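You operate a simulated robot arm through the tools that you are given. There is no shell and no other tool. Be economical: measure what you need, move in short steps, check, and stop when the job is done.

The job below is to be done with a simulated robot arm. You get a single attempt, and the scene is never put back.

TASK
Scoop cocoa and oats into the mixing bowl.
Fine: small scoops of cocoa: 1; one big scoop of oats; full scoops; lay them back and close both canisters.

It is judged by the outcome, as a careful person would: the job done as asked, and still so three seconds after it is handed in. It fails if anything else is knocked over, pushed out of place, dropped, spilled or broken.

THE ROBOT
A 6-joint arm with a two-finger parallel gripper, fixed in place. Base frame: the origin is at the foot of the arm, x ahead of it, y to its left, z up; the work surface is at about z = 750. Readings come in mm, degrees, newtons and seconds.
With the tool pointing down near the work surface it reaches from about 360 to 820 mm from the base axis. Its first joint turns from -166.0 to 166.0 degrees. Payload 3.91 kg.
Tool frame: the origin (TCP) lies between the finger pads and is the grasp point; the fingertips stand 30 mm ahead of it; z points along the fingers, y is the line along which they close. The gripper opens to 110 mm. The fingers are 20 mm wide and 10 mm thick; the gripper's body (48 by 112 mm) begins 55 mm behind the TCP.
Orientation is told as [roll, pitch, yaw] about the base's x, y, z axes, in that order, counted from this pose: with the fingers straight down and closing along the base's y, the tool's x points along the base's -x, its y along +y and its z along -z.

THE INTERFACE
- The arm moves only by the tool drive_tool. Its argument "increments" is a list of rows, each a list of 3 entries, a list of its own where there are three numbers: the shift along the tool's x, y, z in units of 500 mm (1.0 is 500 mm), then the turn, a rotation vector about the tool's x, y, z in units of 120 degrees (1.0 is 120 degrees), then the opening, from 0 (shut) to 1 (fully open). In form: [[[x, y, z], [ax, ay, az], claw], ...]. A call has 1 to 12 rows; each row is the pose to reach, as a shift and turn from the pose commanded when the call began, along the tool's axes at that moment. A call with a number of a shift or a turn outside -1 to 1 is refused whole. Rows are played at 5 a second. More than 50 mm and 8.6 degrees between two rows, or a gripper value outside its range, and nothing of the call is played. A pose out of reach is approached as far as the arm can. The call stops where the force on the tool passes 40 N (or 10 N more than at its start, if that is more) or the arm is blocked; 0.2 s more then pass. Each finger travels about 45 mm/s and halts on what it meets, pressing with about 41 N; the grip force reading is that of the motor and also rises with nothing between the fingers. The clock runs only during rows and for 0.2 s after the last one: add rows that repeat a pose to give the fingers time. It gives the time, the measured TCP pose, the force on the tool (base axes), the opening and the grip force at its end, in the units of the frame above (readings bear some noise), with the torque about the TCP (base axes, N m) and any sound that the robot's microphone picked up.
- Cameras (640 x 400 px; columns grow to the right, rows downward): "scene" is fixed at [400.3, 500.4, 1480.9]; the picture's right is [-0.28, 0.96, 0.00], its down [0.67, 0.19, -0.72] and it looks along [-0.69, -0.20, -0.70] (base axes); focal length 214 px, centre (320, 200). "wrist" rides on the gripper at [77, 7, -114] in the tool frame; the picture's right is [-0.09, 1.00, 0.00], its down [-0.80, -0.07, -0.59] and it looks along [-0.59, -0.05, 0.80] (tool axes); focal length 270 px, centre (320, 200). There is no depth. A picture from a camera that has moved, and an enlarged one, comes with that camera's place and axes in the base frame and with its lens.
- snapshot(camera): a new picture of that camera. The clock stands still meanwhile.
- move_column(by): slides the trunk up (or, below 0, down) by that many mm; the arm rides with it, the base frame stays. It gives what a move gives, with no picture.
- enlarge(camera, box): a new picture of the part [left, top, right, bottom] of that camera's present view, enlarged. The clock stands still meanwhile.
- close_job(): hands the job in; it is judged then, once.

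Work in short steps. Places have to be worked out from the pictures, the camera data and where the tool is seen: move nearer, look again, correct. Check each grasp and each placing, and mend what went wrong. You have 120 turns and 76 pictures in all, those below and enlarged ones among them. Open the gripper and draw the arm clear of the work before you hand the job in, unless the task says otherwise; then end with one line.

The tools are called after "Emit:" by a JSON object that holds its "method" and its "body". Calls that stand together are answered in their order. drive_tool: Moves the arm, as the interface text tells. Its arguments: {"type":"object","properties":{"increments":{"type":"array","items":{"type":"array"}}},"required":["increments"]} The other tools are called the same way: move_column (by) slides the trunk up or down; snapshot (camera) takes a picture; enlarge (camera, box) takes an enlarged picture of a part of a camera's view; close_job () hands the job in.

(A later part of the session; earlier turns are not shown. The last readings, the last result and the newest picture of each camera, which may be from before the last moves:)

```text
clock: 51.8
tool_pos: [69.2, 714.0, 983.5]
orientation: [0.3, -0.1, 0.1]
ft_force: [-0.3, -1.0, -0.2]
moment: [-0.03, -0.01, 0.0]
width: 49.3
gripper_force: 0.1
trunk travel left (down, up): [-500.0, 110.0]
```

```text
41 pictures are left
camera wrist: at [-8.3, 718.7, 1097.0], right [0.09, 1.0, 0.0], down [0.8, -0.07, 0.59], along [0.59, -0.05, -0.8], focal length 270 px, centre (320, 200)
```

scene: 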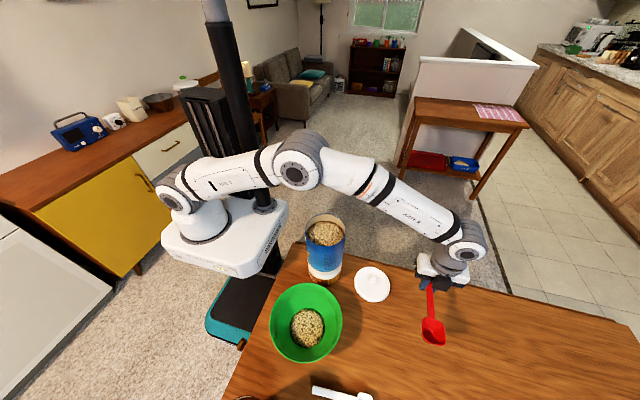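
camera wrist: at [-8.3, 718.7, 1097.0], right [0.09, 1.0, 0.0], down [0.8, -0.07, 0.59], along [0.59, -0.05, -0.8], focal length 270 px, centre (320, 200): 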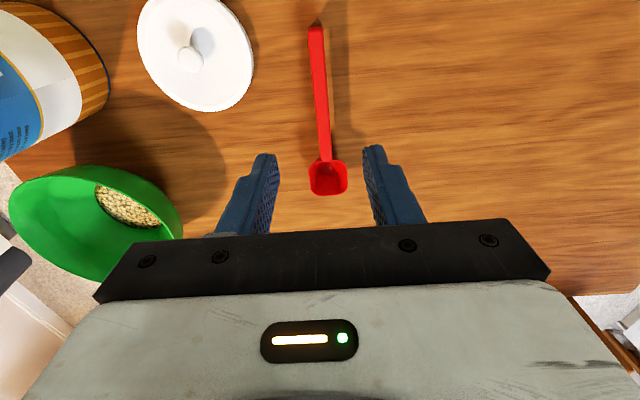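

Red scoop laid back where it was. Now the white lid: I judge the knob near (31,576,780) and move above it for a closer look.

Emit:
{"method": "drive_tool", "body": {"increments": [[[0.008, -0.03, 0.02], [0, 0, 0], 0.5], [[0.022, -0.08, 0.05], [0, 0, 0], 0.5], [[0.038, -0.138, 0.083], [0, 0, 0], 0.5], [[0.054, -0.196, 0.115], [0, 0, 0], 0.5], [[0.068, -0.246, 0.145], [0, 0, 0], 0.5], [[0.076, -0.276, 0.166], [0, 0, 0], 0.5]]}}

Emit:
{"method": "snapshot", "body": {"camera": "wrist"}}

Emit:
{"method": "enlarge", "body": {"camera": "scene", "box": [280, 200, 420, 310]}}

```text
clock: 53.2
tool_pos: [30.4, 576.1, 897.5]
orientation: [0.4, -0.1, 0.1]
ft_force: [0.3, 0.1, -0.9]
moment: [0.03, 0.0, 0.0]
width: 55.1
gripper_force: 0.1
trunk travel left (down, up): [-500.0, 110.0]
```

```text
40 pictures are left
camera wrist: at [-46.8, 581.1, 1012.9], right [0.09, 1.0, 0.01], down [0.8, -0.07, 0.59], along [0.59, -0.05, -0.8], focal length 270 px, centre (320, 200)
```

wrist: 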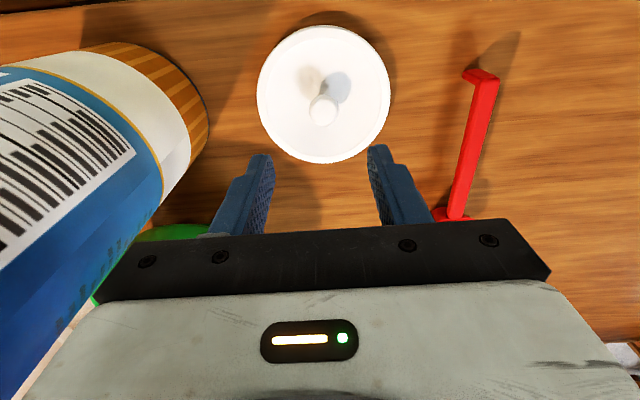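

```text
3.64 times, centred on (350, 255) of scene
camera zoom: at [400.3, 500.4, 1480.9], right [-0.28, 0.96, 0.0], down [0.67, 0.19, -0.72], along [-0.69, -0.2, -0.7], focal length 780 px, centre (211, 0)
```

zoom: 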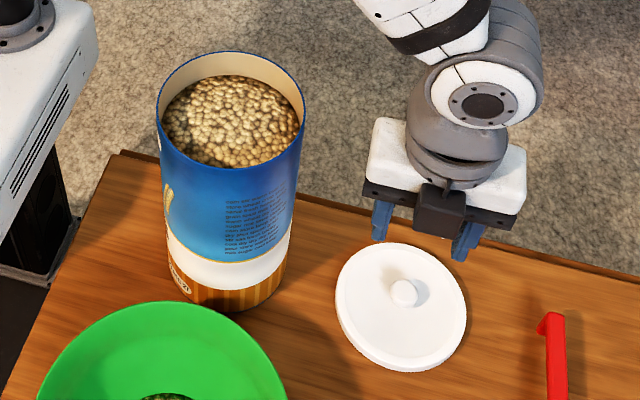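

Lid centre ≈(31,578), knob from ≈z 766 to 788. Descend to TCP z 798 and close on the knob.

Emit:
{"method": "drive_tool", "body": {"increments": [[[-0.001, 0.004, 0.05], [0, 0, 0], 0.5], [[-0.001, 0.004, 0.11], [0, 0, 0], 0.5], [[-0.001, 0.004, 0.16], [0, 0, 0], 0.5], [[-0.001, 0.004, 0.185], [0, 0, 0], 0.5], [[-0.001, 0.004, 0.199], [0, 0, 0], 0.5], [[-0.001, 0.004, 0.199], [0, 0, 0], 0.2], [[-0.001, 0.004, 0.199], [0, 0, 0], 0.0], [[-0.001, 0.004, 0.199], [0, 0, 0], 0.0], [[-0.001, 0.004, 0.199], [0, 0, 0], 0.0], [[-0.001, 0.004, 0.199], [0, 0, 0], 0.0]]}}

Emit:
{"method": "snapshot", "body": {"camera": "wrist"}}

```text
clock: 55.4
tool_pos: [29.6, 579.0, 800.4]
orientation: [0.4, 0.0, 0.0]
ft_force: [0.1, -1.4, 0.4]
moment: [0.04, -0.01, 0.01]
width: 20.6
gripper_force: 41.2
trunk travel left (down, up): [-500.0, 110.0]
```

```text
38 pictures are left
camera wrist: at [-46.7, 584.0, 913.8], right [0.09, 1.0, 0.01], down [0.8, -0.07, 0.59], along [0.59, -0.05, -0.8], focal length 270 px, centre (320, 200)
```

wrist: 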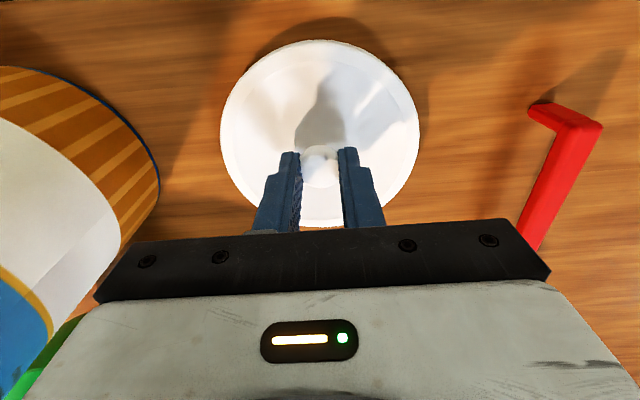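

Knob gripped (20.6 mm). Lift gently and move to the canister's side to measure its rim precisely.

Emit:
{"method": "drive_tool", "body": {"increments": [[[0, 0, -0.006], [0, 0, 0], 0], [[0, 0, -0.02], [0, 0, 0], 0], [[0, 0, -0.045], [0, 0, 0], 0], [[0, 0, -0.085], [0, 0, 0], 0], [[0, 0, -0.135], [0, 0, 0], 0], [[0, 0, -0.195], [0, 0, 0], 0], [[0, 0, -0.265], [0, 0, 0], 0], [[0, 0, -0.345], [0, 0, 0], 0], [[0, 0, -0.425], [0, 0, 0], 0], [[0, 0, -0.505], [0, 0, 0], 0], [[0, -0.01, -0.585], [0, 0, 0], 0], [[0, -0.02, -0.66], [0, 0, 0], 0]]}}

Emit:
{"method": "drive_tool", "body": {"increments": [[[0, -0.015, 0], [0, 0, 0], 0], [[0, -0.04, 0], [0, 0, 0], 0], [[0, -0.06, 0], [0, 0, 0], 0], [[0, -0.07, 0], [0, 0, 0], 0]]}}

Emit:
{"method": "snapshot", "body": {"camera": "wrist"}}

Emit:
{"method": "enlarge", "body": {"camera": "scene", "box": [280, 160, 440, 290]}}

```text
clock: 58.0
tool_pos: [31.5, 567.2, 1129.7]
orientation: [0.3, 0.1, 0.1]
ft_force: [-0.2, -0.3, 0.1]
moment: [-0.03, 0.01, 0.0]
width: 20.6
gripper_force: 41.0
trunk travel left (down, up): [-500.0, 110.0]
```

```text
clock: 59.0
tool_pos: [30.6, 531.9, 1131.1]
orientation: [0.4, 0.0, 0.1]
ft_force: [0.5, 0.7, 0.5]
moment: [0.03, 0.01, -0.03]
width: 20.4
gripper_force: 41.6
trunk travel left (down, up): [-500.0, 110.0]
```

```text
37 pictures are left
camera wrist: at [-46.1, 536.7, 1243.6], right [0.09, 1.0, 0.01], down [0.8, -0.07, 0.59], along [0.59, -0.05, -0.8], focal length 270 px, centre (320, 200)
```

wrist: 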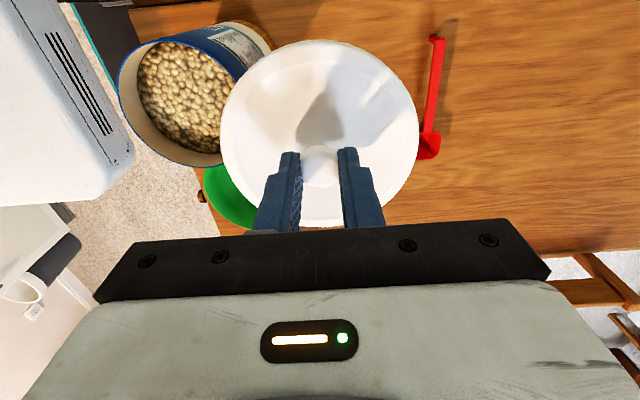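

```text
3.08 times, centred on (360, 225) of scene
camera zoom: at [400.3, 500.4, 1480.9], right [-0.28, 0.96, 0.0], down [0.67, 0.19, -0.72], along [-0.69, -0.2, -0.7], focal length 660 px, centre (197, 123)
```

zoom: 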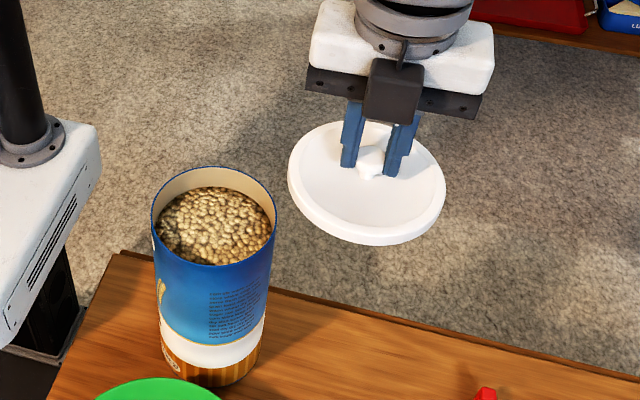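

Lid is held level. Zoom in on the canister rim for an accurate fit.

Emit:
{"method": "enlarge", "body": {"camera": "wrist", "box": [100, 10, 290, 180]}}

```text
2.35 times, centred on (195, 95) of wrist
camera zoom: at [-46.1, 536.7, 1243.6], right [0.09, 1.0, 0.01], down [0.8, -0.07, 0.59], along [0.59, -0.05, -0.8], focal length 636 px, centre (614, 447)
```

zoom: 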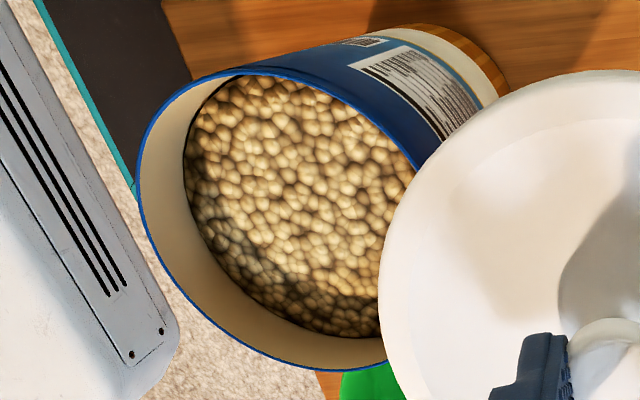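

Rim centre ≈(28,406.5), R≈58; lid centre is ≈ TCP. Move over it at height and lower to about 15 mm above the rim.

Emit:
{"method": "drive_tool", "body": {"increments": [[[0.001, -0.015, 0], [0, 0, 0], 0], [[0.002, -0.045, 0], [0, 0, 0], 0], [[0.003, -0.085, 0], [0, 0, 0], 0], [[0.004, -0.13, 0], [0, 0, 0], 0], [[0.005, -0.175, 0], [0, 0, 0], 0], [[0.006, -0.215, 0], [0, 0, 0], 0], [[0.007, -0.242, 0], [0, 0, 0], 0], [[0.007, -0.252, 0], [0, 0, 0], 0], [[0.007, -0.252, 0.04], [0, 0, 0], 0], [[0.007, -0.252, 0.09], [0, 0, 0], 0], [[0.007, -0.252, 0.13], [0, 0, 0], 0], [[0.007, -0.252, 0.152], [0, 0, 0], 0]]}}

Emit:
{"method": "enlarge", "body": {"camera": "scene", "box": [265, 180, 385, 290]}}

Emit:
{"method": "snapshot", "body": {"camera": "wrist"}}

```text
clock: 61.6
tool_pos: [26.4, 407.6, 1052.2]
orientation: [0.4, -0.1, 0.2]
ft_force: [0.3, -1.6, -0.8]
moment: [-0.01, 0.04, 0.02]
width: 20.1
gripper_force: 41.0
trunk travel left (down, up): [-500.0, 110.0]
```

```text
3.64 times, centred on (325, 235) of scene
camera zoom: at [400.3, 500.4, 1480.9], right [-0.28, 0.96, 0.0], down [0.67, 0.19, -0.72], along [-0.69, -0.2, -0.7], focal length 780 px, centre (302, 73)
```

zoom: 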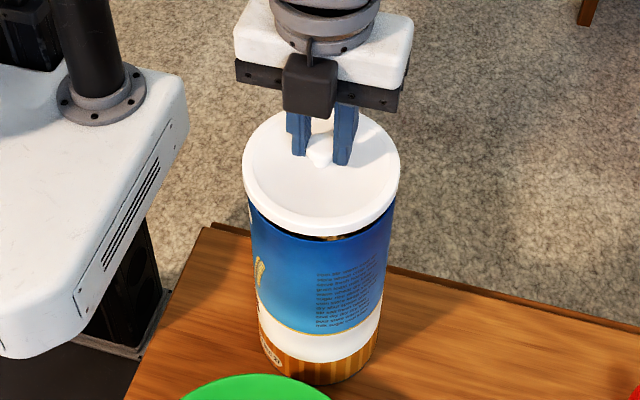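

```text
33 pictures are left
camera wrist: at [-49.8, 412.5, 1166.9], right [0.09, 1.0, 0.01], down [0.8, -0.07, 0.59], along [0.59, -0.05, -0.8], focal length 270 px, centre (320, 200)
```

wrist: 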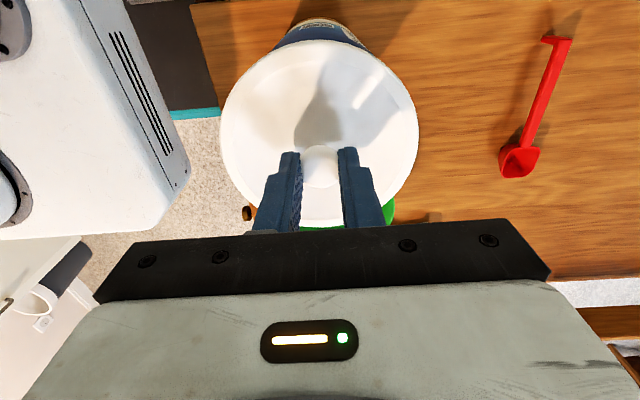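

Lateral alignment looks right (lid mid col 321.5, canister mid 321). Lower slowly, 20 mm.

Emit:
{"method": "drive_tool", "body": {"increments": [[[-0.001, -0.001, 0.008], [0, 0, 0], 0], [[-0.001, -0.001, 0.014], [0, 0, 0], 0], [[-0.001, -0.001, 0.02], [0, 0, 0], 0], [[-0.001, -0.001, 0.026], [0, 0, 0], 0], [[-0.001, -0.001, 0.032], [0, 0, 0], 0], [[-0.001, -0.001, 0.036], [0, 0, 0], 0], [[-0.001, -0.001, 0.04], [0, 0, 0], 0]]}}

Emit:
{"method": "enlarge", "body": {"camera": "scene", "box": [265, 180, 385, 290]}}

```text
clock: 63.2
tool_pos: [27.4, 407.2, 1034.0]
orientation: [0.5, 0.0, 0.1]
ft_force: [-1.1, 0.1, 15.9]
moment: [0.03, 0.0, 0.05]
width: 20.3
gripper_force: 41.1
trunk travel left (down, up): [-500.0, 110.0]
```

```text
3.64 times, centred on (325, 235) of scene
camera zoom: at [400.3, 500.4, 1480.9], right [-0.28, 0.96, 0.0], down [0.67, 0.19, -0.72], along [-0.69, -0.2, -0.7], focal length 780 px, centre (302, 73)
```

zoom: 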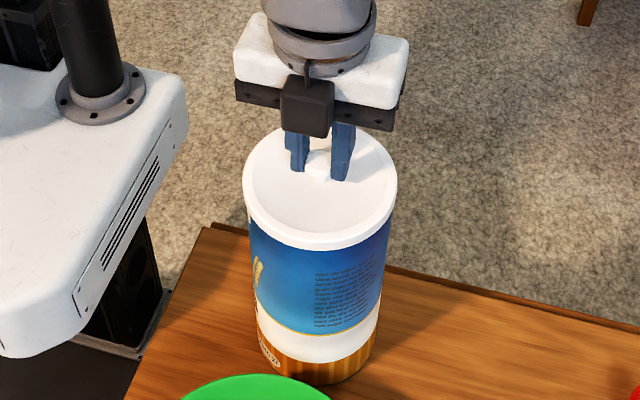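

Even contact at 15.9 N and the lid's skirt covers the rim. Release and rise to check.

Emit:
{"method": "drive_tool", "body": {"increments": [[[0, 0, -0.002], [0, 0, 0], 0.1], [[0, 0, -0.002], [0, 0, 0], 0.25], [[0, 0, -0.002], [0, 0, 0], 0.4], [[0, 0, -0.002], [0, 0, 0], 0.5], [[0, 0, -0.002], [0, 0, 0], 0.5], [[0, 0, -0.04], [0, 0, 0], 0.5], [[0, 0, -0.1], [0, 0, 0], 0.5], [[0, 0, -0.17], [0, 0, 0], 0.5], [[0, 0, -0.24], [0, 0, 0], 0.5]]}}

Emit:
{"method": "snapshot", "body": {"camera": "wrist"}}

Emit:
{"method": "enlarge", "body": {"camera": "scene", "box": [265, 180, 385, 290]}}

```text
clock: 65.2
tool_pos: [28.1, 404.2, 1153.8]
orientation: [0.3, -0.1, 0.0]
ft_force: [-1.1, 0.0, -0.2]
moment: [-0.01, 0.03, 0.03]
width: 54.8
gripper_force: 0.0
trunk travel left (down, up): [-500.0, 110.0]
heard: snap
```

```text
31 pictures are left
camera wrist: at [-48.6, 410.1, 1267.7], right [0.09, 1.0, 0.01], down [0.8, -0.07, 0.59], along [0.59, -0.05, -0.8], focal length 270 px, centre (320, 200)
```

wrist: 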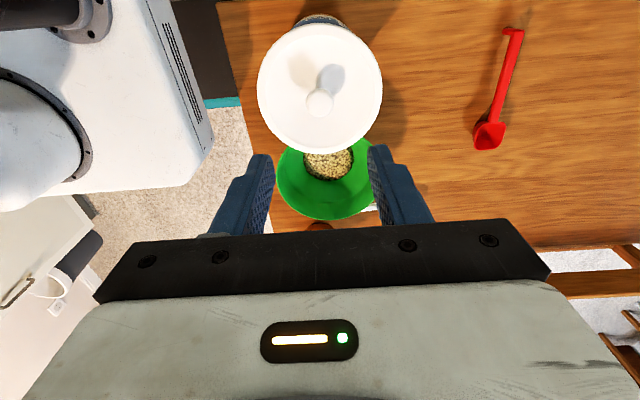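

```text
3.64 times, centred on (325, 235) of scene
camera zoom: at [400.3, 500.4, 1480.9], right [-0.28, 0.96, 0.0], down [0.67, 0.19, -0.72], along [-0.69, -0.2, -0.7], focal length 780 px, centre (302, 73)
```

zoom: 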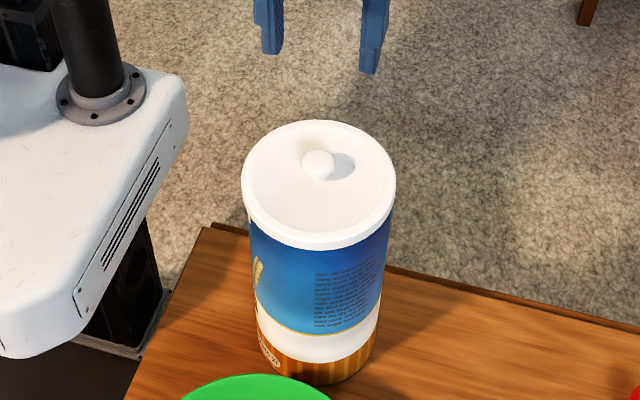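

A snap was heard: the oats are closed. Next the white spoon: move above it with yaw +90° for a nearer look.

Emit:
{"method": "drive_tool", "body": {"increments": [[[-0.05, 0.015, 0], [0, 0, -0.06], 0.5], [[-0.105, 0.031, 0], [0, 0, -0.12], 0.5], [[-0.16, 0.047, 0], [0, 0, -0.185], 0.5], [[-0.215, 0.063, 0], [0, 0, -0.25], 0.5], [[-0.27, 0.079, 0], [0, 0, -0.312], 0.5], [[-0.325, 0.095, 0], [0, 0, -0.375], 0.5], [[-0.38, 0.111, 0], [0, 0, -0.437], 0.5], [[-0.435, 0.127, 0], [0, 0, -0.5], 0.5], [[-0.49, 0.143, 0.02], [0, 0, -0.562], 0.5], [[-0.545, 0.16, 0.06], [0, 0, -0.625], 0.5], [[-0.6, 0.176, 0.11], [0, 0, -0.687], 0.5], [[-0.654, 0.192, 0.16], [0, 0, -0.75], 0.5]]}}

Emit:
{"method": "snapshot", "body": {"camera": "wrist"}}

Emit:
{"method": "snapshot", "body": {"camera": "scene"}}

```text
clock: 67.8
tool_pos: [357.3, 504.0, 1072.2]
orientation: [0.0, -0.3, 90.2]
ft_force: [0.3, 0.4, 0.2]
moment: [0.01, 0.04, 0.02]
width: 55.0
gripper_force: 0.0
trunk travel left (down, up): [-500.0, 110.0]
```

```text
29 pictures are left
camera wrist: at [350.3, 424.0, 1186.2], right [-1.0, 0.08, 0.0], down [0.07, 0.8, 0.6], along [0.05, 0.6, -0.8], focal length 270 px, centre (320, 200)
```

wrist: 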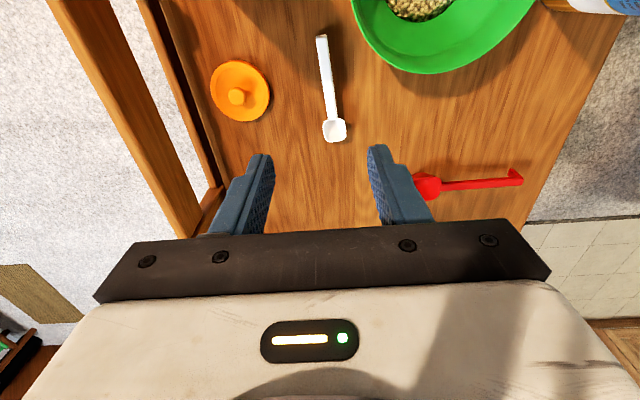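

```text
28 pictures are left
```

scene: 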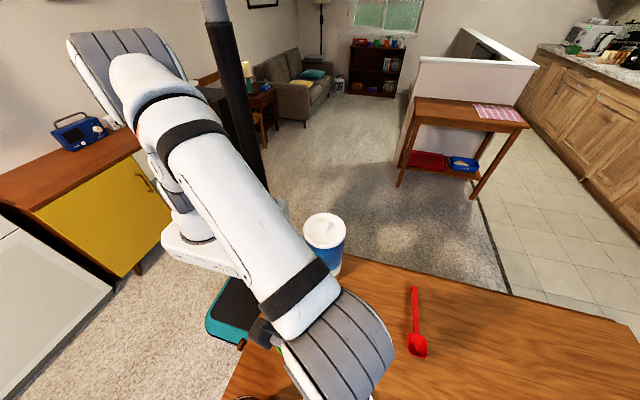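

The spoon runs from ≈(352,465) to (340,619), heading ≈94°. I'll lower to z≈830 above its handle and look.

Emit:
{"method": "drive_tool", "body": {"increments": [[[0.002, 0.004, 0.05], [0, 0, -0.01], 0.45], [[0.004, 0.008, 0.13], [0, 0, -0.02], 0.45], [[0.006, 0.012, 0.21], [0, 0, -0.03], 0.45], [[0.008, 0.0166, 0.29], [0, 0, -0.035], 0.45], [[0.008, 0.0166, 0.37], [0, 0, -0.035], 0.45], [[0.008, 0.0166, 0.44], [0, 0, -0.035], 0.45], [[0.008, 0.0166, 0.484], [0, 0, -0.035], 0.45]]}}

Emit:
{"method": "snapshot", "body": {"camera": "wrist"}}

```text
clock: 69.4
tool_pos: [346.1, 499.6, 830.9]
orientation: [0.0, -0.3, 94.4]
ft_force: [-0.3, 0.5, 0.1]
moment: [0.0, 0.02, -0.03]
width: 49.2
gripper_force: 0.1
trunk travel left (down, up): [-500.0, 110.0]
```

```text
27 pictures are left
camera wrist: at [345.6, 420.6, 944.1], right [-1.0, 0.01, 0.0], down [0.01, 0.8, 0.6], along [0.01, 0.6, -0.8], focal length 270 px, centre (320, 200)
```

wrist: 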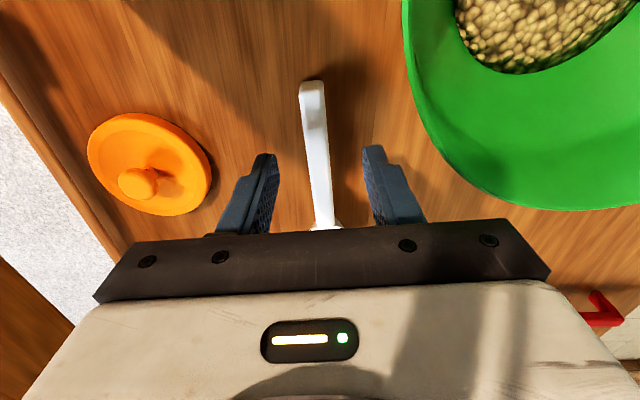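

The handle is centred between the fingers. Descend to z≈782, close, and lift 5 mm slowly.

Emit:
{"method": "drive_tool", "body": {"increments": [[[0, 0, 0.03], [0, 0, 0], 0.45], [[0, 0, 0.06], [0, 0, 0], 0.45], [[0, 0, 0.085], [0, 0, 0], 0.45], [[0, 0, 0.097], [0, 0, 0], 0.45], [[0, 0, 0.097], [0, 0, 0], 0.2], [[0, 0, 0.097], [0, 0, 0], 0], [[0, 0, 0.097], [0, 0, 0], 0], [[0, 0, 0.097], [0, 0, 0], 0], [[0, 0, 0.097], [0, 0, 0], 0], [[0, 0, 0.095], [0, 0, 0], 0], [[0, 0, 0.091], [0, 0, 0], 0], [[0, 0, 0.087], [0, 0, 0], 0]]}}

Emit:
{"method": "snapshot", "body": {"camera": "wrist"}}

```text
clock: 72.0
tool_pos: [346.5, 500.0, 787.8]
orientation: [-0.1, -0.2, 94.4]
ft_force: [0.7, 0.1, -0.3]
moment: [-0.03, -0.01, -0.01]
width: 14.7
gripper_force: 40.9
trunk travel left (down, up): [-500.0, 110.0]
```

```text
26 pictures are left
camera wrist: at [345.6, 421.5, 901.3], right [-1.0, 0.01, 0.0], down [0.01, 0.8, 0.6], along [0.01, 0.6, -0.8], focal length 270 px, centre (320, 200)
```

wrist: 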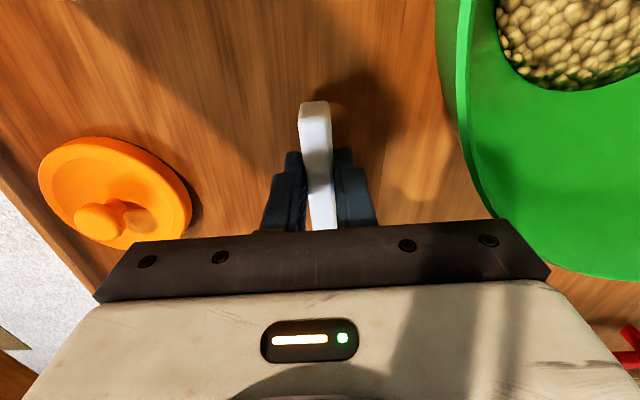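

Spoon gripped (14.7 mm). Lift gently with a slow start to about z 1090.

Emit:
{"method": "drive_tool", "body": {"increments": [[[0, 0, -0.006], [0, 0, 0], 0], [[0, 0, -0.016], [0, 0, 0], 0], [[0, 0, -0.03], [0, 0, 0], 0], [[0, 0, -0.05], [0, 0, 0], 0], [[0, 0, -0.08], [0, 0, 0], 0], [[0, 0, -0.12], [0, 0, 0], 0], [[0, 0, -0.17], [0, 0, 0], 0], [[0, 0, -0.23], [0, 0, 0], 0], [[0, 0, -0.3], [0, 0, 0], 0], [[0, 0, -0.38], [0, 0, 0], 0], [[0, 0, -0.46], [0, 0, 0], 0], [[0, 0, -0.54], [0, 0, 0], 0]]}}

Emit:
{"method": "snapshot", "body": {"camera": "wrist"}}

```text
clock: 74.6
tool_pos: [345.2, 498.7, 1059.3]
orientation: [0.0, -0.3, 94.3]
ft_force: [0.3, 0.4, -1.4]
moment: [0.0, -0.02, 0.0]
width: 14.7
gripper_force: 40.7
trunk travel left (down, up): [-500.0, 110.0]
```

```text
25 pictures are left
camera wrist: at [344.9, 419.8, 1171.7], right [-1.0, 0.01, 0.0], down [0.01, 0.8, 0.6], along [0.01, 0.6, -0.8], focal length 270 px, centre (320, 200)
```

wrist: 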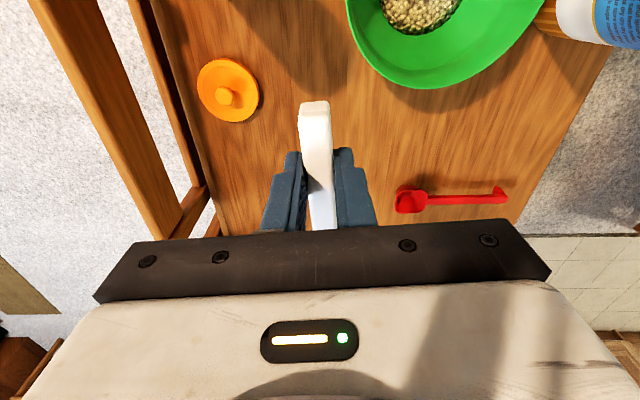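

Held well. I'll turn the spoon in the air toward −y (yaw −90°) to ready for the cocoa and to view that canister.

Emit:
{"method": "drive_tool", "body": {"increments": [[[0, 0, -0.005], [0, 0, 0.04], 0], [[0, 0, -0.012], [0, 0, 0.1], 0], [[0, 0, -0.02], [0, 0, 0.168], 0], [[0, 0, -0.03], [0, 0, 0.238], 0], [[0, 0, -0.04], [0, 0, 0.308], 0], [[0, 0, -0.05], [0, 0, 0.378], 0], [[0, 0, -0.06], [0, 0, 0.448], 0], [[0, 0, -0.07], [0, 0, 0.518], 0], [[0, 0, -0.075], [0, 0, 0.588], 0], [[0, 0, -0.08], [0, 0, 0.658], 0], [[0, 0, -0.08], [0, 0, 0.72], 0], [[0, 0, -0.08], [0, 0, 0.77], 0]]}}

Emit:
{"method": "drive_tool", "body": {"increments": [[[0.003, -0.004, 0], [0, 0, 0.04], 0], [[0.007, -0.01, 0], [0, 0, 0.1], 0], [[0.012, -0.018, 0], [0, 0, 0.168], 0], [[0.017, -0.026, 0], [0, 0, 0.238], 0], [[0.022, -0.034, 0], [0, 0, 0.308], 0], [[0.027, -0.042, 0], [0, 0, 0.378], 0], [[0.032, -0.05, 0], [0, 0, 0.448], 0], [[0.037, -0.058, 0], [0, 0, 0.518], 0], [[0.042, -0.066, 0], [0, 0, 0.588], 0], [[0.046, -0.072, 0], [0, 0, 0.658], 0], [[0.049, -0.076, 0], [0, 0, 0.72], 0], [[0.05, -0.078, 0], [0, 0, 0.765], 0]]}}

Emit:
{"method": "snapshot", "body": {"camera": "wrist"}}

Emit:
{"method": "snapshot", "body": {"camera": "scene"}}

```text
clock: 77.2
tool_pos: [347.1, 498.7, 1097.6]
orientation: [0.3, 0.0, 1.8]
ft_force: [0.7, -0.1, 0.0]
moment: [0.01, 0.04, 0.01]
width: 14.5
gripper_force: 40.8
trunk travel left (down, up): [-500.0, 110.0]
```

```text
clock: 79.8
tool_pos: [322.9, 458.8, 1097.1]
orientation: [0.0, 0.3, -90.0]
ft_force: [0.4, -0.2, -0.2]
moment: [0.06, 0.04, 0.03]
width: 14.5
gripper_force: 41.0
trunk travel left (down, up): [-500.0, 110.0]
```

```text
24 pictures are left
camera wrist: at [329.8, 534.5, 1211.4], right [1.0, -0.09, 0.0], down [-0.07, -0.8, 0.59], along [-0.05, -0.59, -0.81], focal length 270 px, centre (320, 200)
```

wrist: 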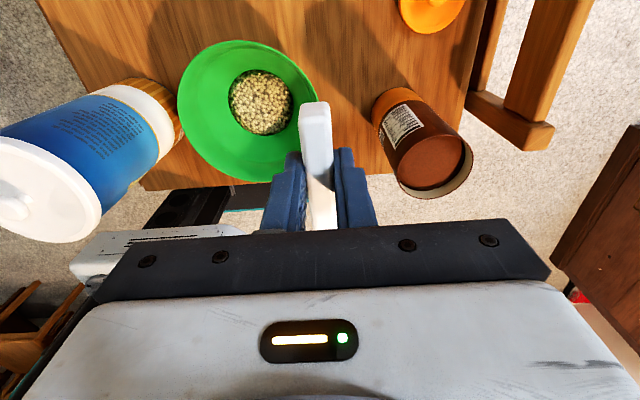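

```text
23 pictures are left
```

scene: 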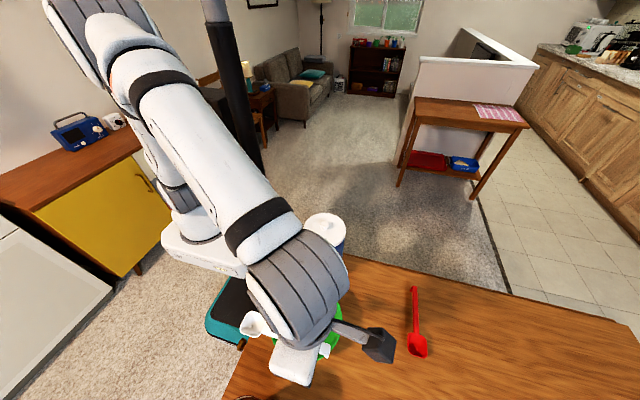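

Cocoa is in clear view. Zoom in to measure its rim and level.

Emit:
{"method": "enlarge", "body": {"camera": "wrist", "box": [350, 75, 490, 215]}}

```text
2.86 times, centred on (420, 145) of wrist
camera zoom: at [329.8, 534.5, 1211.4], right [1.0, -0.09, 0.0], down [-0.07, -0.8, 0.59], along [-0.05, -0.59, -0.81], focal length 772 px, centre (34, 357)
```

zoom: 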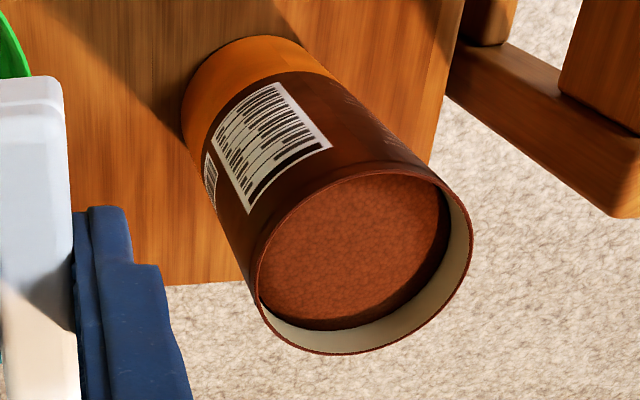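

Cocoa: centre ≈(446,372), rim z≈942, inner R≈40, level ≈18 mm below rim. Move the spoon over and tilt 45° nose-down above it.

Emit:
{"method": "drive_tool", "body": {"increments": [[[-0.008, 0.02, 0.003], [0, 0, 0], 0], [[-0.022, 0.065, 0.01], [0, 0, 0], 0], [[-0.04, 0.115, 0.017], [0, 0, 0], 0], [[-0.055, 0.165, 0.024], [0, 0, 0], 0], [[-0.07, 0.21, 0.03], [0, 0, 0], 0], [[-0.0826, 0.246, 0.034], [0, 0.03, 0], 0], [[-0.0826, 0.246, 0.034], [0, 0.09, 0], 0], [[-0.0826, 0.246, 0.034], [0, 0.15, 0], 0], [[-0.0826, 0.246, 0.034], [0, 0.21, 0], 0], [[-0.0826, 0.246, 0.034], [0, 0.27, 0], 0], [[-0.0826, 0.246, 0.034], [0, 0.325, 0], 0], [[-0.0826, 0.246, 0.034], [0, 0.3725, 0], 0]]}}

Emit:
{"method": "snapshot", "body": {"camera": "wrist"}}

Emit:
{"method": "snapshot", "body": {"camera": "scene"}}

```text
clock: 82.4
tool_pos: [446.1, 418.0, 1079.6]
orientation: [0.0, 45.1, -89.9]
ft_force: [-0.6, -0.4, -0.7]
moment: [0.03, 0.03, 0.02]
width: 14.6
gripper_force: 40.6
trunk travel left (down, up): [-500.0, 110.0]
```

```text
21 pictures are left
camera wrist: at [453.4, 390.1, 1215.1], right [1.0, -0.06, -0.06], down [-0.07, -0.99, -0.15], along [-0.05, 0.15, -0.99], focal length 270 px, centre (320, 200)
```

wrist: 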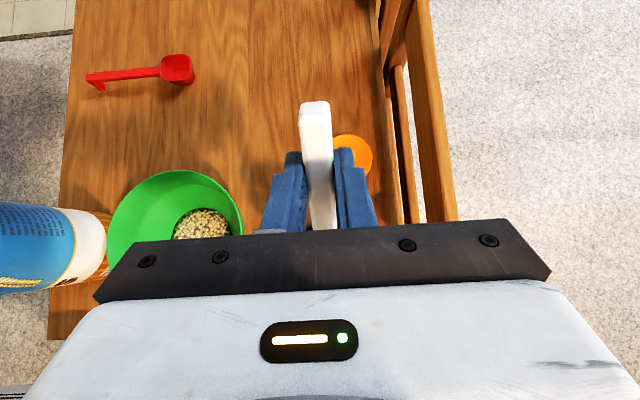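

```text
20 pictures are left
```

scene: 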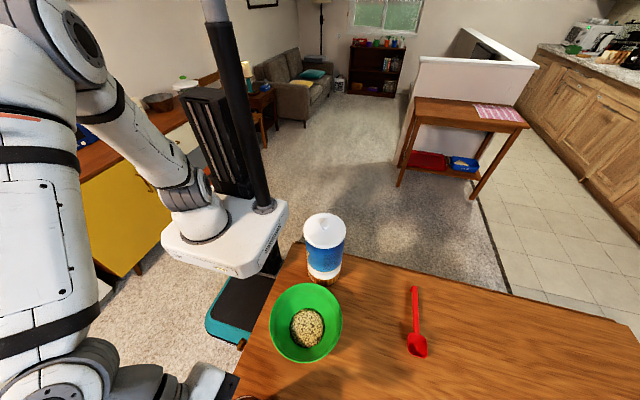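

Computed alignment is good; the canister itself is out of both views now. Descend slowly in two calls, watching forces.

Emit:
{"method": "drive_tool", "body": {"increments": [[[-0.014, 0, 0.014], [0, 0, 0], 0], [[-0.035, 0, 0.035], [0, 0, 0], 0], [[-0.055, 0, 0.055], [0, 0, 0], 0], [[-0.07, 0, 0.07], [0, 0, 0], 0], [[-0.085, 0, 0.085], [0, 0, 0], 0], [[-0.1, 0, 0.1], [0, 0, 0], 0]]}}

Emit:
{"method": "drive_tool", "body": {"increments": [[[-0.007, 0, 0.007], [0, 0, 0], 0], [[-0.014, 0, 0.014], [0, 0, 0], 0], [[-0.021, 0, 0.021], [0, 0, 0], 0], [[-0.028, 0, 0.028], [0, 0, 0], 0], [[-0.036, 0, 0.036], [0, 0, 0], 0], [[-0.044, 0, 0.044], [0, 0, 0], 0], [[-0.051, 0, 0.051], [0, 0, 0], 0]]}}

```text
clock: 83.8
tool_pos: [446.7, 418.0, 1009.8]
orientation: [0.0, 45.0, -89.9]
ft_force: [0.5, 0.1, -0.1]
moment: [0.02, 0.0, 0.02]
width: 14.8
gripper_force: 40.8
trunk travel left (down, up): [-500.0, 110.0]
```

```text
clock: 85.4
tool_pos: [445.3, 418.0, 974.7]
orientation: [0.1, 45.2, -89.9]
ft_force: [-0.6, -0.3, 11.6]
moment: [0.2, 0.03, 0.0]
width: 14.4
gripper_force: 40.8
trunk travel left (down, up): [-500.0, 110.0]
```

Light contact (11.6 N) – possibly handle on the rim. Depth is about right, so I'll ease up 4 mm and read again.

Emit:
{"method": "drive_tool", "body": {"increments": [[[0.0028, 0, -0.0028], [0, 0, 0], 0], [[0.0057, 0, -0.0056], [0, 0, 0], 0]]}}

Emit:
{"method": "enlarge", "body": {"camera": "scene", "box": [160, 300, 320, 400]}}

```text
clock: 86.0
tool_pos: [445.5, 416.8, 977.8]
orientation: [-0.1, 45.0, -90.1]
ft_force: [-0.6, 0.0, -0.8]
moment: [0.0, 0.0, -0.03]
width: 14.7
gripper_force: 41.0
trunk travel left (down, up): [-500.0, 110.0]
```

```text
4.00 times, centred on (240, 350) of scene
camera zoom: at [400.3, 500.4, 1480.9], right [-0.28, 0.96, 0.0], down [0.67, 0.19, -0.72], along [-0.69, -0.2, -0.7], focal length 858 px, centre (640, -400)
```

zoom: 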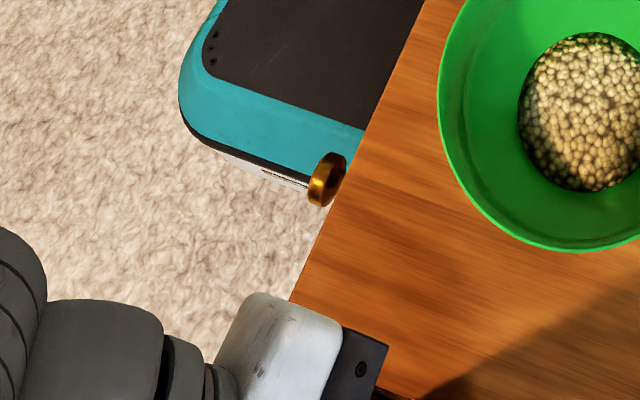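

Contact gone. Now sweep: level the spoon through the cocoa while backing slightly and rising.

Emit:
{"method": "drive_tool", "body": {"increments": [[[0.0092, 0, 0.0092], [0, -0.0625, 0], 0], [[0.0191, 0, 0.0191], [0, -0.125, 0], 0], [[0.0318, 0, 0.0205], [0, -0.19, 0], 0], [[0.0495, 0, 0.0099], [0, -0.258, 0], 0], [[0.0707, 0, -0.0085], [0, -0.317, 0], 0], [[0.0947, 0, -0.0325], [0, -0.375, 0], 0], [[0.13, 0, -0.0679], [0, -0.375, 0], 0], [[0.1725, 0, -0.1103], [0, -0.375, 0], 0]]}}

```text
clock: 87.8
tool_pos: [446.7, 440.1, 1077.7]
orientation: [0.0, -0.1, -89.8]
ft_force: [-0.7, 0.4, -0.5]
moment: [0.02, -0.01, -0.01]
width: 14.7
gripper_force: 40.9
trunk travel left (down, up): [-500.0, 110.0]
```

Move level toward above the mixing bowl, where the scene camera can show the spoon.

Emit:
{"method": "drive_tool", "body": {"increments": [[[0.002, -0.012, 0], [0, 0, -0.004], 0], [[0.008, -0.04, 0], [0, 0, -0.012], 0], [[0.017, -0.083, 0], [0, 0, -0.026], 0], [[0.028, -0.135, 0], [0, 0, -0.043], 0], [[0.039, -0.19, 0], [0, 0, -0.06], 0], [[0.05, -0.245, 0], [0, 0, -0.078], 0], [[0.061, -0.3, 0], [0, 0, -0.096], 0], [[0.073, -0.355, 0], [0, 0, -0.113], 0], [[0.084, -0.41, 0], [0, 0, -0.13], 0], [[0.095, -0.462, 0], [0, 0, -0.147], 0], [[0.102, -0.5, 0], [0, 0, -0.16], 0], [[0.106, -0.518, 0], [0, 0, -0.165], 0]]}}

Emit:
{"method": "enlarge", "body": {"camera": "scene", "box": [220, 210, 420, 380]}}

```text
clock: 90.4
tool_pos: [186.7, 491.1, 1077.1]
orientation: [0.0, -0.1, -70.2]
ft_force: [-0.2, -0.4, -0.1]
moment: [0.04, 0.01, 0.02]
width: 14.7
gripper_force: 41.1
trunk travel left (down, up): [-500.0, 110.0]
```

```text
2.35 times, centred on (320, 295) of scene
camera zoom: at [400.3, 500.4, 1480.9], right [-0.28, 0.96, 0.0], down [0.67, 0.19, -0.72], along [-0.69, -0.2, -0.7], focal length 505 px, centre (320, -24)
```

zoom: 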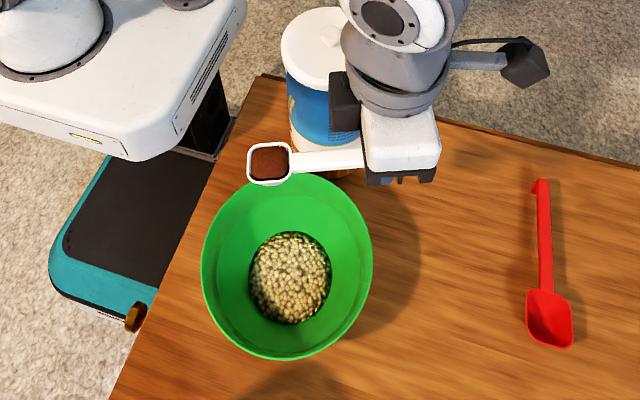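

Cocoa is in the spoon; zoom to see how full.

Emit:
{"method": "enlarge", "body": {"camera": "scene", "box": [280, 255, 340, 295]}}

```text
10.00 times, centred on (310, 275) of scene
camera zoom: at [400.3, 500.4, 1480.9], right [-0.28, 0.96, 0.0], down [0.67, 0.19, -0.72], along [-0.69, -0.2, -0.7], focal length 2145 px, centre (420, -550)
```

zoom: 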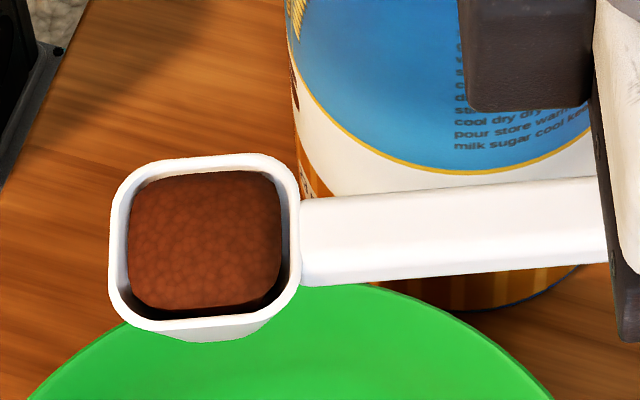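

The cocoa fills the spoon to about its rim. Lower it over the bowl to TCP z≈900.

Emit:
{"method": "drive_tool", "body": {"increments": [[[0, 0, 0.008], [0, 0, 0], 0], [[0, 0, 0.025], [0, 0, 0], 0], [[0, 0, 0.06], [0, 0, 0], 0], [[0, 0, 0.1], [0, 0, 0], 0], [[0, 0, 0.14], [0, 0, 0], 0], [[0, 0, 0.18], [0, 0, 0], 0], [[0, 0, 0.22], [0, 0, 0], 0], [[0, 0, 0.26], [0, 0, 0], 0], [[0, 0, 0.3], [0, 0, 0], 0], [[0, 0, 0.33], [0, 0, 0], 0], [[0, 0, 0.347], [0, 0, 0], 0], [[0, 0, 0.354], [0, 0, 0], 0]]}}

```text
clock: 93.0
tool_pos: [188.5, 492.1, 900.1]
orientation: [0.0, 0.1, -70.1]
ft_force: [-0.2, 1.0, 0.4]
moment: [0.04, 0.02, 0.01]
width: 14.8
gripper_force: 41.0
trunk travel left (down, up): [-500.0, 110.0]
```

Now tilt progressively to 90° keeping the spoon's mouth over the bowl centre.

Emit:
{"method": "drive_tool", "body": {"increments": [[[-0.0042, 0, -0.0196], [0, 0.0625, 0], 0], [[-0.0116, 0, -0.0386], [0, 0.125, 0], 0], [[-0.0222, 0, -0.056], [0, 0.1875, 0], 0], [[-0.0354, 0, -0.072], [0, 0.25, 0], 0], [[-0.0514, 0, -0.086], [0, 0.3125, 0], 0], [[-0.0698, 0, -0.098], [0, 0.375, 0], 0], [[-0.0902, 0, -0.108], [0, 0.4375, 0], 0], [[-0.1124, 0, -0.114], [0, 0.5, 0], 0], [[-0.1358, 0, -0.118], [0, 0.5625, 0], 0], [[-0.1602, 0, -0.118], [0, 0.625, 0], 0], [[-0.185, 0, -0.116], [0, 0.6875, 0], 0], [[-0.21, 0, -0.11], [0, 0.75, 0], 0]]}}

Emit:
{"method": "drive_tool", "body": {"increments": [[[0.01, 0, -0.015], [0, 0.06, 0], 0], [[0.02, 0, -0.03], [0, 0.12, 0], 0], [[0.02, 0, -0.045], [0, 0.18, 0], 0], [[0.02, 0, -0.045], [0, 0.18, 0], 0], [[0.02, 0, -0.045], [0, 0.18, 0], 0]]}}

Emit:
{"method": "enlarge", "body": {"camera": "scene", "box": [220, 210, 420, 380]}}

```text
clock: 95.6
tool_pos: [222.5, 393.7, 955.0]
orientation: [176.9, 89.8, 106.9]
ft_force: [-0.5, -0.9, -1.0]
moment: [0.02, -0.01, 0.02]
width: 14.7
gripper_force: 41.1
trunk travel left (down, up): [-500.0, 110.0]
```

```text
clock: 96.8
tool_pos: [230.7, 372.0, 965.5]
orientation: [179.9, 68.8, 110.0]
ft_force: [0.8, 0.7, 0.0]
moment: [-0.02, -0.02, 0.01]
width: 14.5
gripper_force: 41.0
trunk travel left (down, up): [-500.0, 110.0]
```

```text
2.35 times, centred on (320, 295) of scene
camera zoom: at [400.3, 500.4, 1480.9], right [-0.28, 0.96, 0.0], down [0.67, 0.19, -0.72], along [-0.69, -0.2, -0.7], focal length 505 px, centre (320, -24)
```

zoom: 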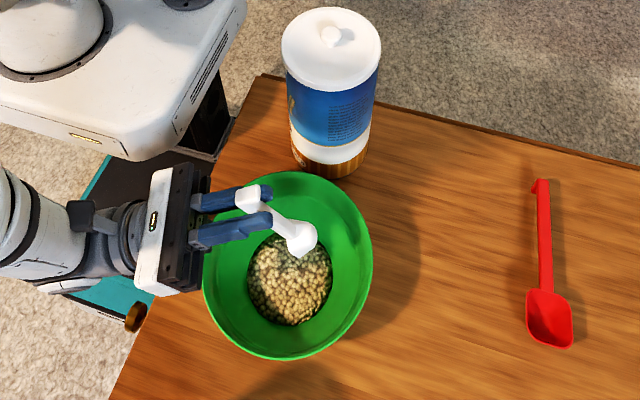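

Return to level and check the spoon is empty.

Emit:
{"method": "drive_tool", "body": {"increments": [[[-0.001, 0, 0.011], [0, -0.04, 0], 0], [[-0.003, 0, 0.028], [0, -0.1, 0], 0], [[-0.005, 0, 0.047], [0, -0.165, 0], 0], [[-0.006, 0, 0.065], [0, -0.23, 0], 0], [[-0.008, 0, 0.084], [0, -0.295, 0], 0], [[-0.01, 0, 0.102], [0, -0.36, 0], 0], [[-0.012, 0, 0.12], [0, -0.425, 0], 0], [[-0.014, 0, 0.139], [0, -0.49, 0], 0], [[-0.016, 0, 0.158], [0, -0.555, 0], 0], [[-0.018, 0, 0.176], [0, -0.62, 0], 0], [[-0.02, 0, 0.195], [0, -0.685, 0], 0], [[-0.021, 0, 0.213], [0, -0.75, 0], 0]]}}

Emit:
{"method": "drive_tool", "body": {"increments": [[[0.01, 0, -0.005], [0, -0.06, 0], 0], [[0.025, 0, -0.01], [0, -0.12, 0], 0], [[0.04, 0, -0.015], [0, -0.175, 0], 0]]}}

Emit:
{"method": "enlarge", "body": {"camera": "scene", "box": [220, 210, 420, 380]}}

```text
clock: 99.4
tool_pos: [194.5, 470.0, 995.5]
orientation: [0.0, 21.6, -70.0]
ft_force: [0.1, 0.4, 0.2]
moment: [0.01, 0.0, -0.01]
width: 15.0
gripper_force: 41.5
trunk travel left (down, up): [-500.0, 110.0]
```

```text
clock: 100.2
tool_pos: [190.7, 485.8, 1008.8]
orientation: [0.0, 0.5, -70.1]
ft_force: [0.3, 0.5, -1.2]
moment: [0.02, 0.01, 0.02]
width: 14.7
gripper_force: 41.2
trunk travel left (down, up): [-500.0, 110.0]
```

```text
2.35 times, centred on (320, 295) of scene
camera zoom: at [400.3, 500.4, 1480.9], right [-0.28, 0.96, 0.0], down [0.67, 0.19, -0.72], along [-0.69, -0.2, -0.7], focal length 505 px, centre (320, -24)
```

zoom: 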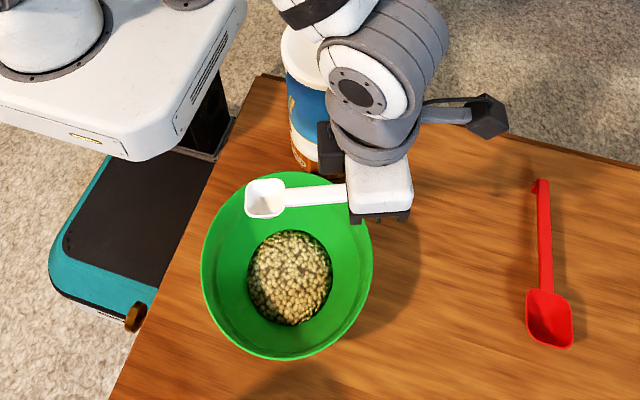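

Spoon empty; cocoa lies on the oats. Now carry the spoon back, turning to its original heading.

Emit:
{"method": "drive_tool", "body": {"increments": [[[-0.002, 0.008, 0], [0, 0, -0.03], 0], [[-0.006, 0.022, 0], [0, 0, -0.09], 0], [[-0.01, 0.036, 0], [0, 0, -0.155], 0], [[-0.014, 0.05, 0], [0, 0, -0.22], 0], [[-0.018, 0.064, 0], [0, 0, -0.285], 0], [[-0.022, 0.078, 0], [0, 0, -0.35], 0], [[-0.026, 0.092, 0], [0, 0, -0.415], 0], [[-0.03, 0.106, 0], [0, 0, -0.48], 0], [[-0.033, 0.12, 0], [0, 0, -0.545], 0], [[-0.036, 0.133, 0], [0, 0, -0.61], 0], [[-0.038, 0.145, 0], [0, 0, -0.665], 0], [[-0.04, 0.154, 0], [0, 0, -0.708], 0]]}}

```text
clock: 102.8
tool_pos: [268.7, 492.0, 1008.4]
orientation: [0.5, 0.0, 14.9]
ft_force: [0.2, 1.2, 0.1]
moment: [0.01, 0.03, 0.0]
width: 14.6
gripper_force: 40.8
trunk travel left (down, up): [-500.0, 110.0]
```

Continue to above its original spot at z≈900, yaw 94.4°.

Emit:
{"method": "drive_tool", "body": {"increments": [[[-0.006, -0.001, 0.003], [0, 0, -0.03], 0], [[-0.02, -0.003, 0.01], [0, 0, -0.09], 0], [[-0.036, -0.006, 0.025], [0, 0, -0.155], 0], [[-0.052, -0.008, 0.045], [0, 0, -0.22], 0], [[-0.068, -0.011, 0.07], [0, 0, -0.285], 0], [[-0.084, -0.013, 0.095], [0, 0, -0.35], 0], [[-0.1, -0.016, 0.12], [0, 0, -0.415], 0], [[-0.116, -0.018, 0.145], [0, 0, -0.48], 0], [[-0.13, -0.021, 0.17], [0, 0, -0.545], 0], [[-0.142, -0.023, 0.195], [0, 0, -0.6], 0], [[-0.15, -0.024, 0.21], [0, 0, -0.64], 0], [[-0.154, -0.0245, 0.217], [0, 0, -0.6625], 0]]}}

Emit:
{"method": "snapshot", "body": {"camera": "wrist"}}

```text
clock: 105.4
tool_pos: [345.9, 500.8, 899.6]
orientation: [0.2, -0.6, 94.5]
ft_force: [0.5, 0.5, -1.0]
moment: [-0.03, -0.01, 0.04]
width: 14.7
gripper_force: 41.0
trunk travel left (down, up): [-500.0, 110.0]
```

```text
14 pictures are left
camera wrist: at [346.3, 421.3, 1013.3], right [-1.0, 0.01, 0.0], down [0.01, 0.8, 0.6], along [0.0, 0.6, -0.8], focal length 270 px, centre (320, 200)
```

wrist: 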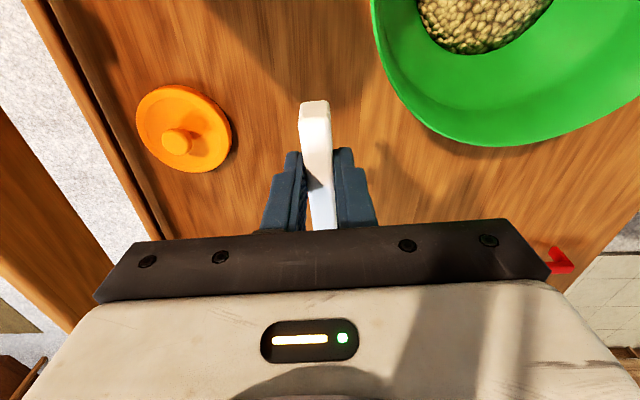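

Lower slowly to table contact.

Emit:
{"method": "drive_tool", "body": {"increments": [[[0, 0, 0.02], [0, 0.003, 0], 0], [[0, 0, 0.06], [0, 0.003, 0], 0], [[0, 0, 0.11], [0, 0.003, 0], 0], [[0, 0, 0.16], [0, 0.003, 0], 0], [[0, 0, 0.2], [0, 0.003, 0], 0], [[0, 0, 0.217], [0, 0.003, 0], 0], [[0, 0, 0.226], [0, 0.003, 0], 0], [[0, 0, 0.231], [0, 0.003, 0], 0]]}}

```text
clock: 107.2
tool_pos: [345.6, 501.4, 784.7]
orientation: [0.1, -0.4, 94.3]
ft_force: [1.2, -1.7, 11.6]
moment: [1.09, 0.02, -0.12]
width: 14.5
gripper_force: 41.5
trunk travel left (down, up): [-500.0, 110.0]
```

Contact with the bowl end (11.6 N). Ease 1 mm, open and rise.

Emit:
{"method": "drive_tool", "body": {"increments": [[[0, 0, -0.002], [0, 0, 0], 0], [[0, 0, -0.002], [0, 0, 0], 0.15], [[0, 0, -0.002], [0, 0, 0], 0.35], [[0, 0, -0.002], [0, 0, 0], 0.45], [[0, 0, -0.002], [0, 0, 0], 0.45], [[0, 0, -0.03], [0, 0, 0], 0.45], [[0, 0, -0.08], [0, 0, 0], 0.45], [[0, 0, -0.15], [0, 0, 0], 0.45], [[0, 0, -0.23], [0, 0, 0], 0.45], [[0, 0, -0.3], [0, 0, 0], 0.45]]}}

Emit:
{"method": "snapshot", "body": {"camera": "wrist"}}

```text
clock: 109.4
tool_pos: [346.0, 501.7, 933.8]
orientation: [0.2, -0.2, 94.4]
ft_force: [-1.0, -1.2, 0.0]
moment: [0.0, -0.01, -0.01]
width: 49.4
gripper_force: 0.0
trunk travel left (down, up): [-500.0, 110.0]
```

```text
13 pictures are left
camera wrist: at [345.7, 422.7, 1048.9], right [-1.0, 0.01, 0.0], down [0.01, 0.8, 0.6], along [0.0, 0.6, -0.8], focal length 270 px, centre (320, 200)
```

wrist: 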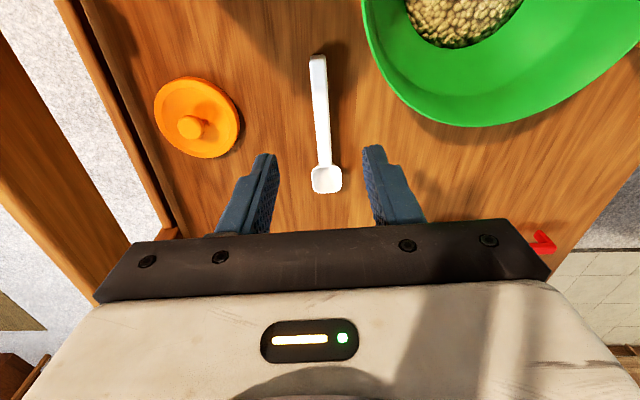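

The spoon is back in place. Orange lid: centre ≈(481,527), knob ≈z 779. Move above it, turning to yaw 0.

Emit:
{"method": "drive_tool", "body": {"increments": [[[-0.002, -0.02, 0.005], [0, 0, 0.065], 0.45], [[-0.005, -0.045, 0.01], [0, 0, 0.131], 0.45], [[-0.0075, -0.068, 0.015], [0, 0, 0.197], 0.45], [[-0.01, -0.091, 0.02], [0, 0, 0.262], 0.45], [[-0.0125, -0.114, 0.025], [0, 0, 0.328], 0.45], [[-0.015, -0.137, 0.03], [0, 0, 0.393], 0.45], [[-0.0175, -0.16, 0.035], [0, 0, 0.459], 0.45], [[-0.02, -0.182, 0.04], [0, 0, 0.525], 0.45], [[-0.0225, -0.205, 0.045], [0, 0, 0.59], 0.45], [[-0.025, -0.228, 0.05], [0, 0, 0.656], 0.45], [[-0.0275, -0.25, 0.055], [0, 0, 0.722], 0.45], [[-0.03, -0.273, 0.06], [0, 0, 0.787], 0.45]]}}

Emit:
{"method": "snapshot", "body": {"camera": "wrist"}}

```text
clock: 112.0
tool_pos: [482.0, 527.0, 903.0]
orientation: [0.2, 0.2, -0.2]
ft_force: [0.1, 0.1, 1.8]
moment: [-0.03, 0.01, -0.01]
width: 49.5
gripper_force: 0.1
trunk travel left (down, up): [-500.0, 110.0]
```

```text
12 pictures are left
camera wrist: at [404.9, 532.8, 1018.5], right [0.09, 1.0, 0.0], down [0.8, -0.07, 0.59], along [0.59, -0.05, -0.81], focal length 270 px, centre (320, 200)
```

wrist: 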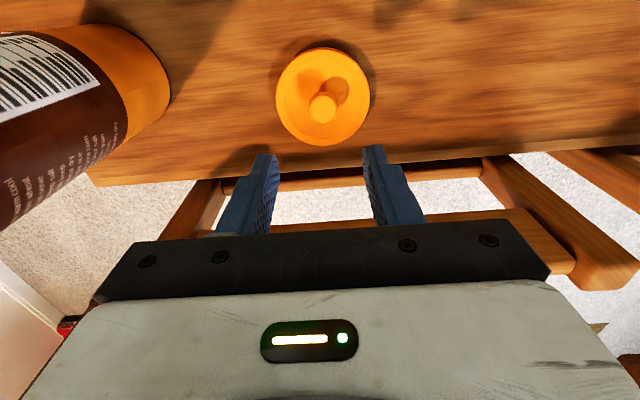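

Lid centre ≈(481,529). Descend to z≈798 and close on the knob.

Emit:
{"method": "drive_tool", "body": {"increments": [[[0.001, 0.002, 0.04], [0, 0, 0], 0.45], [[0.002, 0.004, 0.1], [0, 0, 0], 0.45], [[0.002, 0.004, 0.16], [0, 0, 0], 0.45], [[0.002, 0.004, 0.195], [0, 0, 0], 0.45], [[0.002, 0.004, 0.21], [0, 0, 0], 0.45], [[0.002, 0.004, 0.21], [0, 0, 0], 0.2], [[0.002, 0.004, 0.21], [0, 0, 0], 0], [[0.002, 0.004, 0.21], [0, 0, 0], 0], [[0.002, 0.004, 0.21], [0, 0, 0], 0], [[0.002, 0.004, 0.21], [0, 0, 0], 0]]}}

Emit:
{"method": "snapshot", "body": {"camera": "wrist"}}

```text
clock: 114.2
tool_pos: [479.7, 529.4, 799.3]
orientation: [0.1, 0.2, -0.1]
ft_force: [0.4, 1.1, -0.5]
moment: [-0.01, -0.01, 0.02]
width: 20.3
gripper_force: 41.5
trunk travel left (down, up): [-500.0, 110.0]
```

```text
11 pictures are left
camera wrist: at [403.3, 534.2, 913.4], right [0.09, 1.0, 0.0], down [0.8, -0.07, 0.59], along [0.59, -0.05, -0.81], focal length 270 px, centre (320, 200)
```

wrist: 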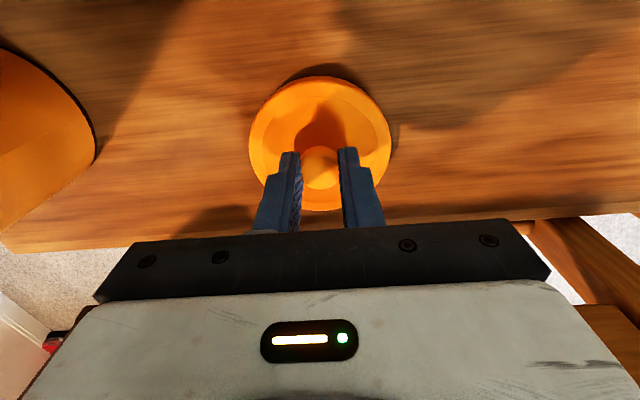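

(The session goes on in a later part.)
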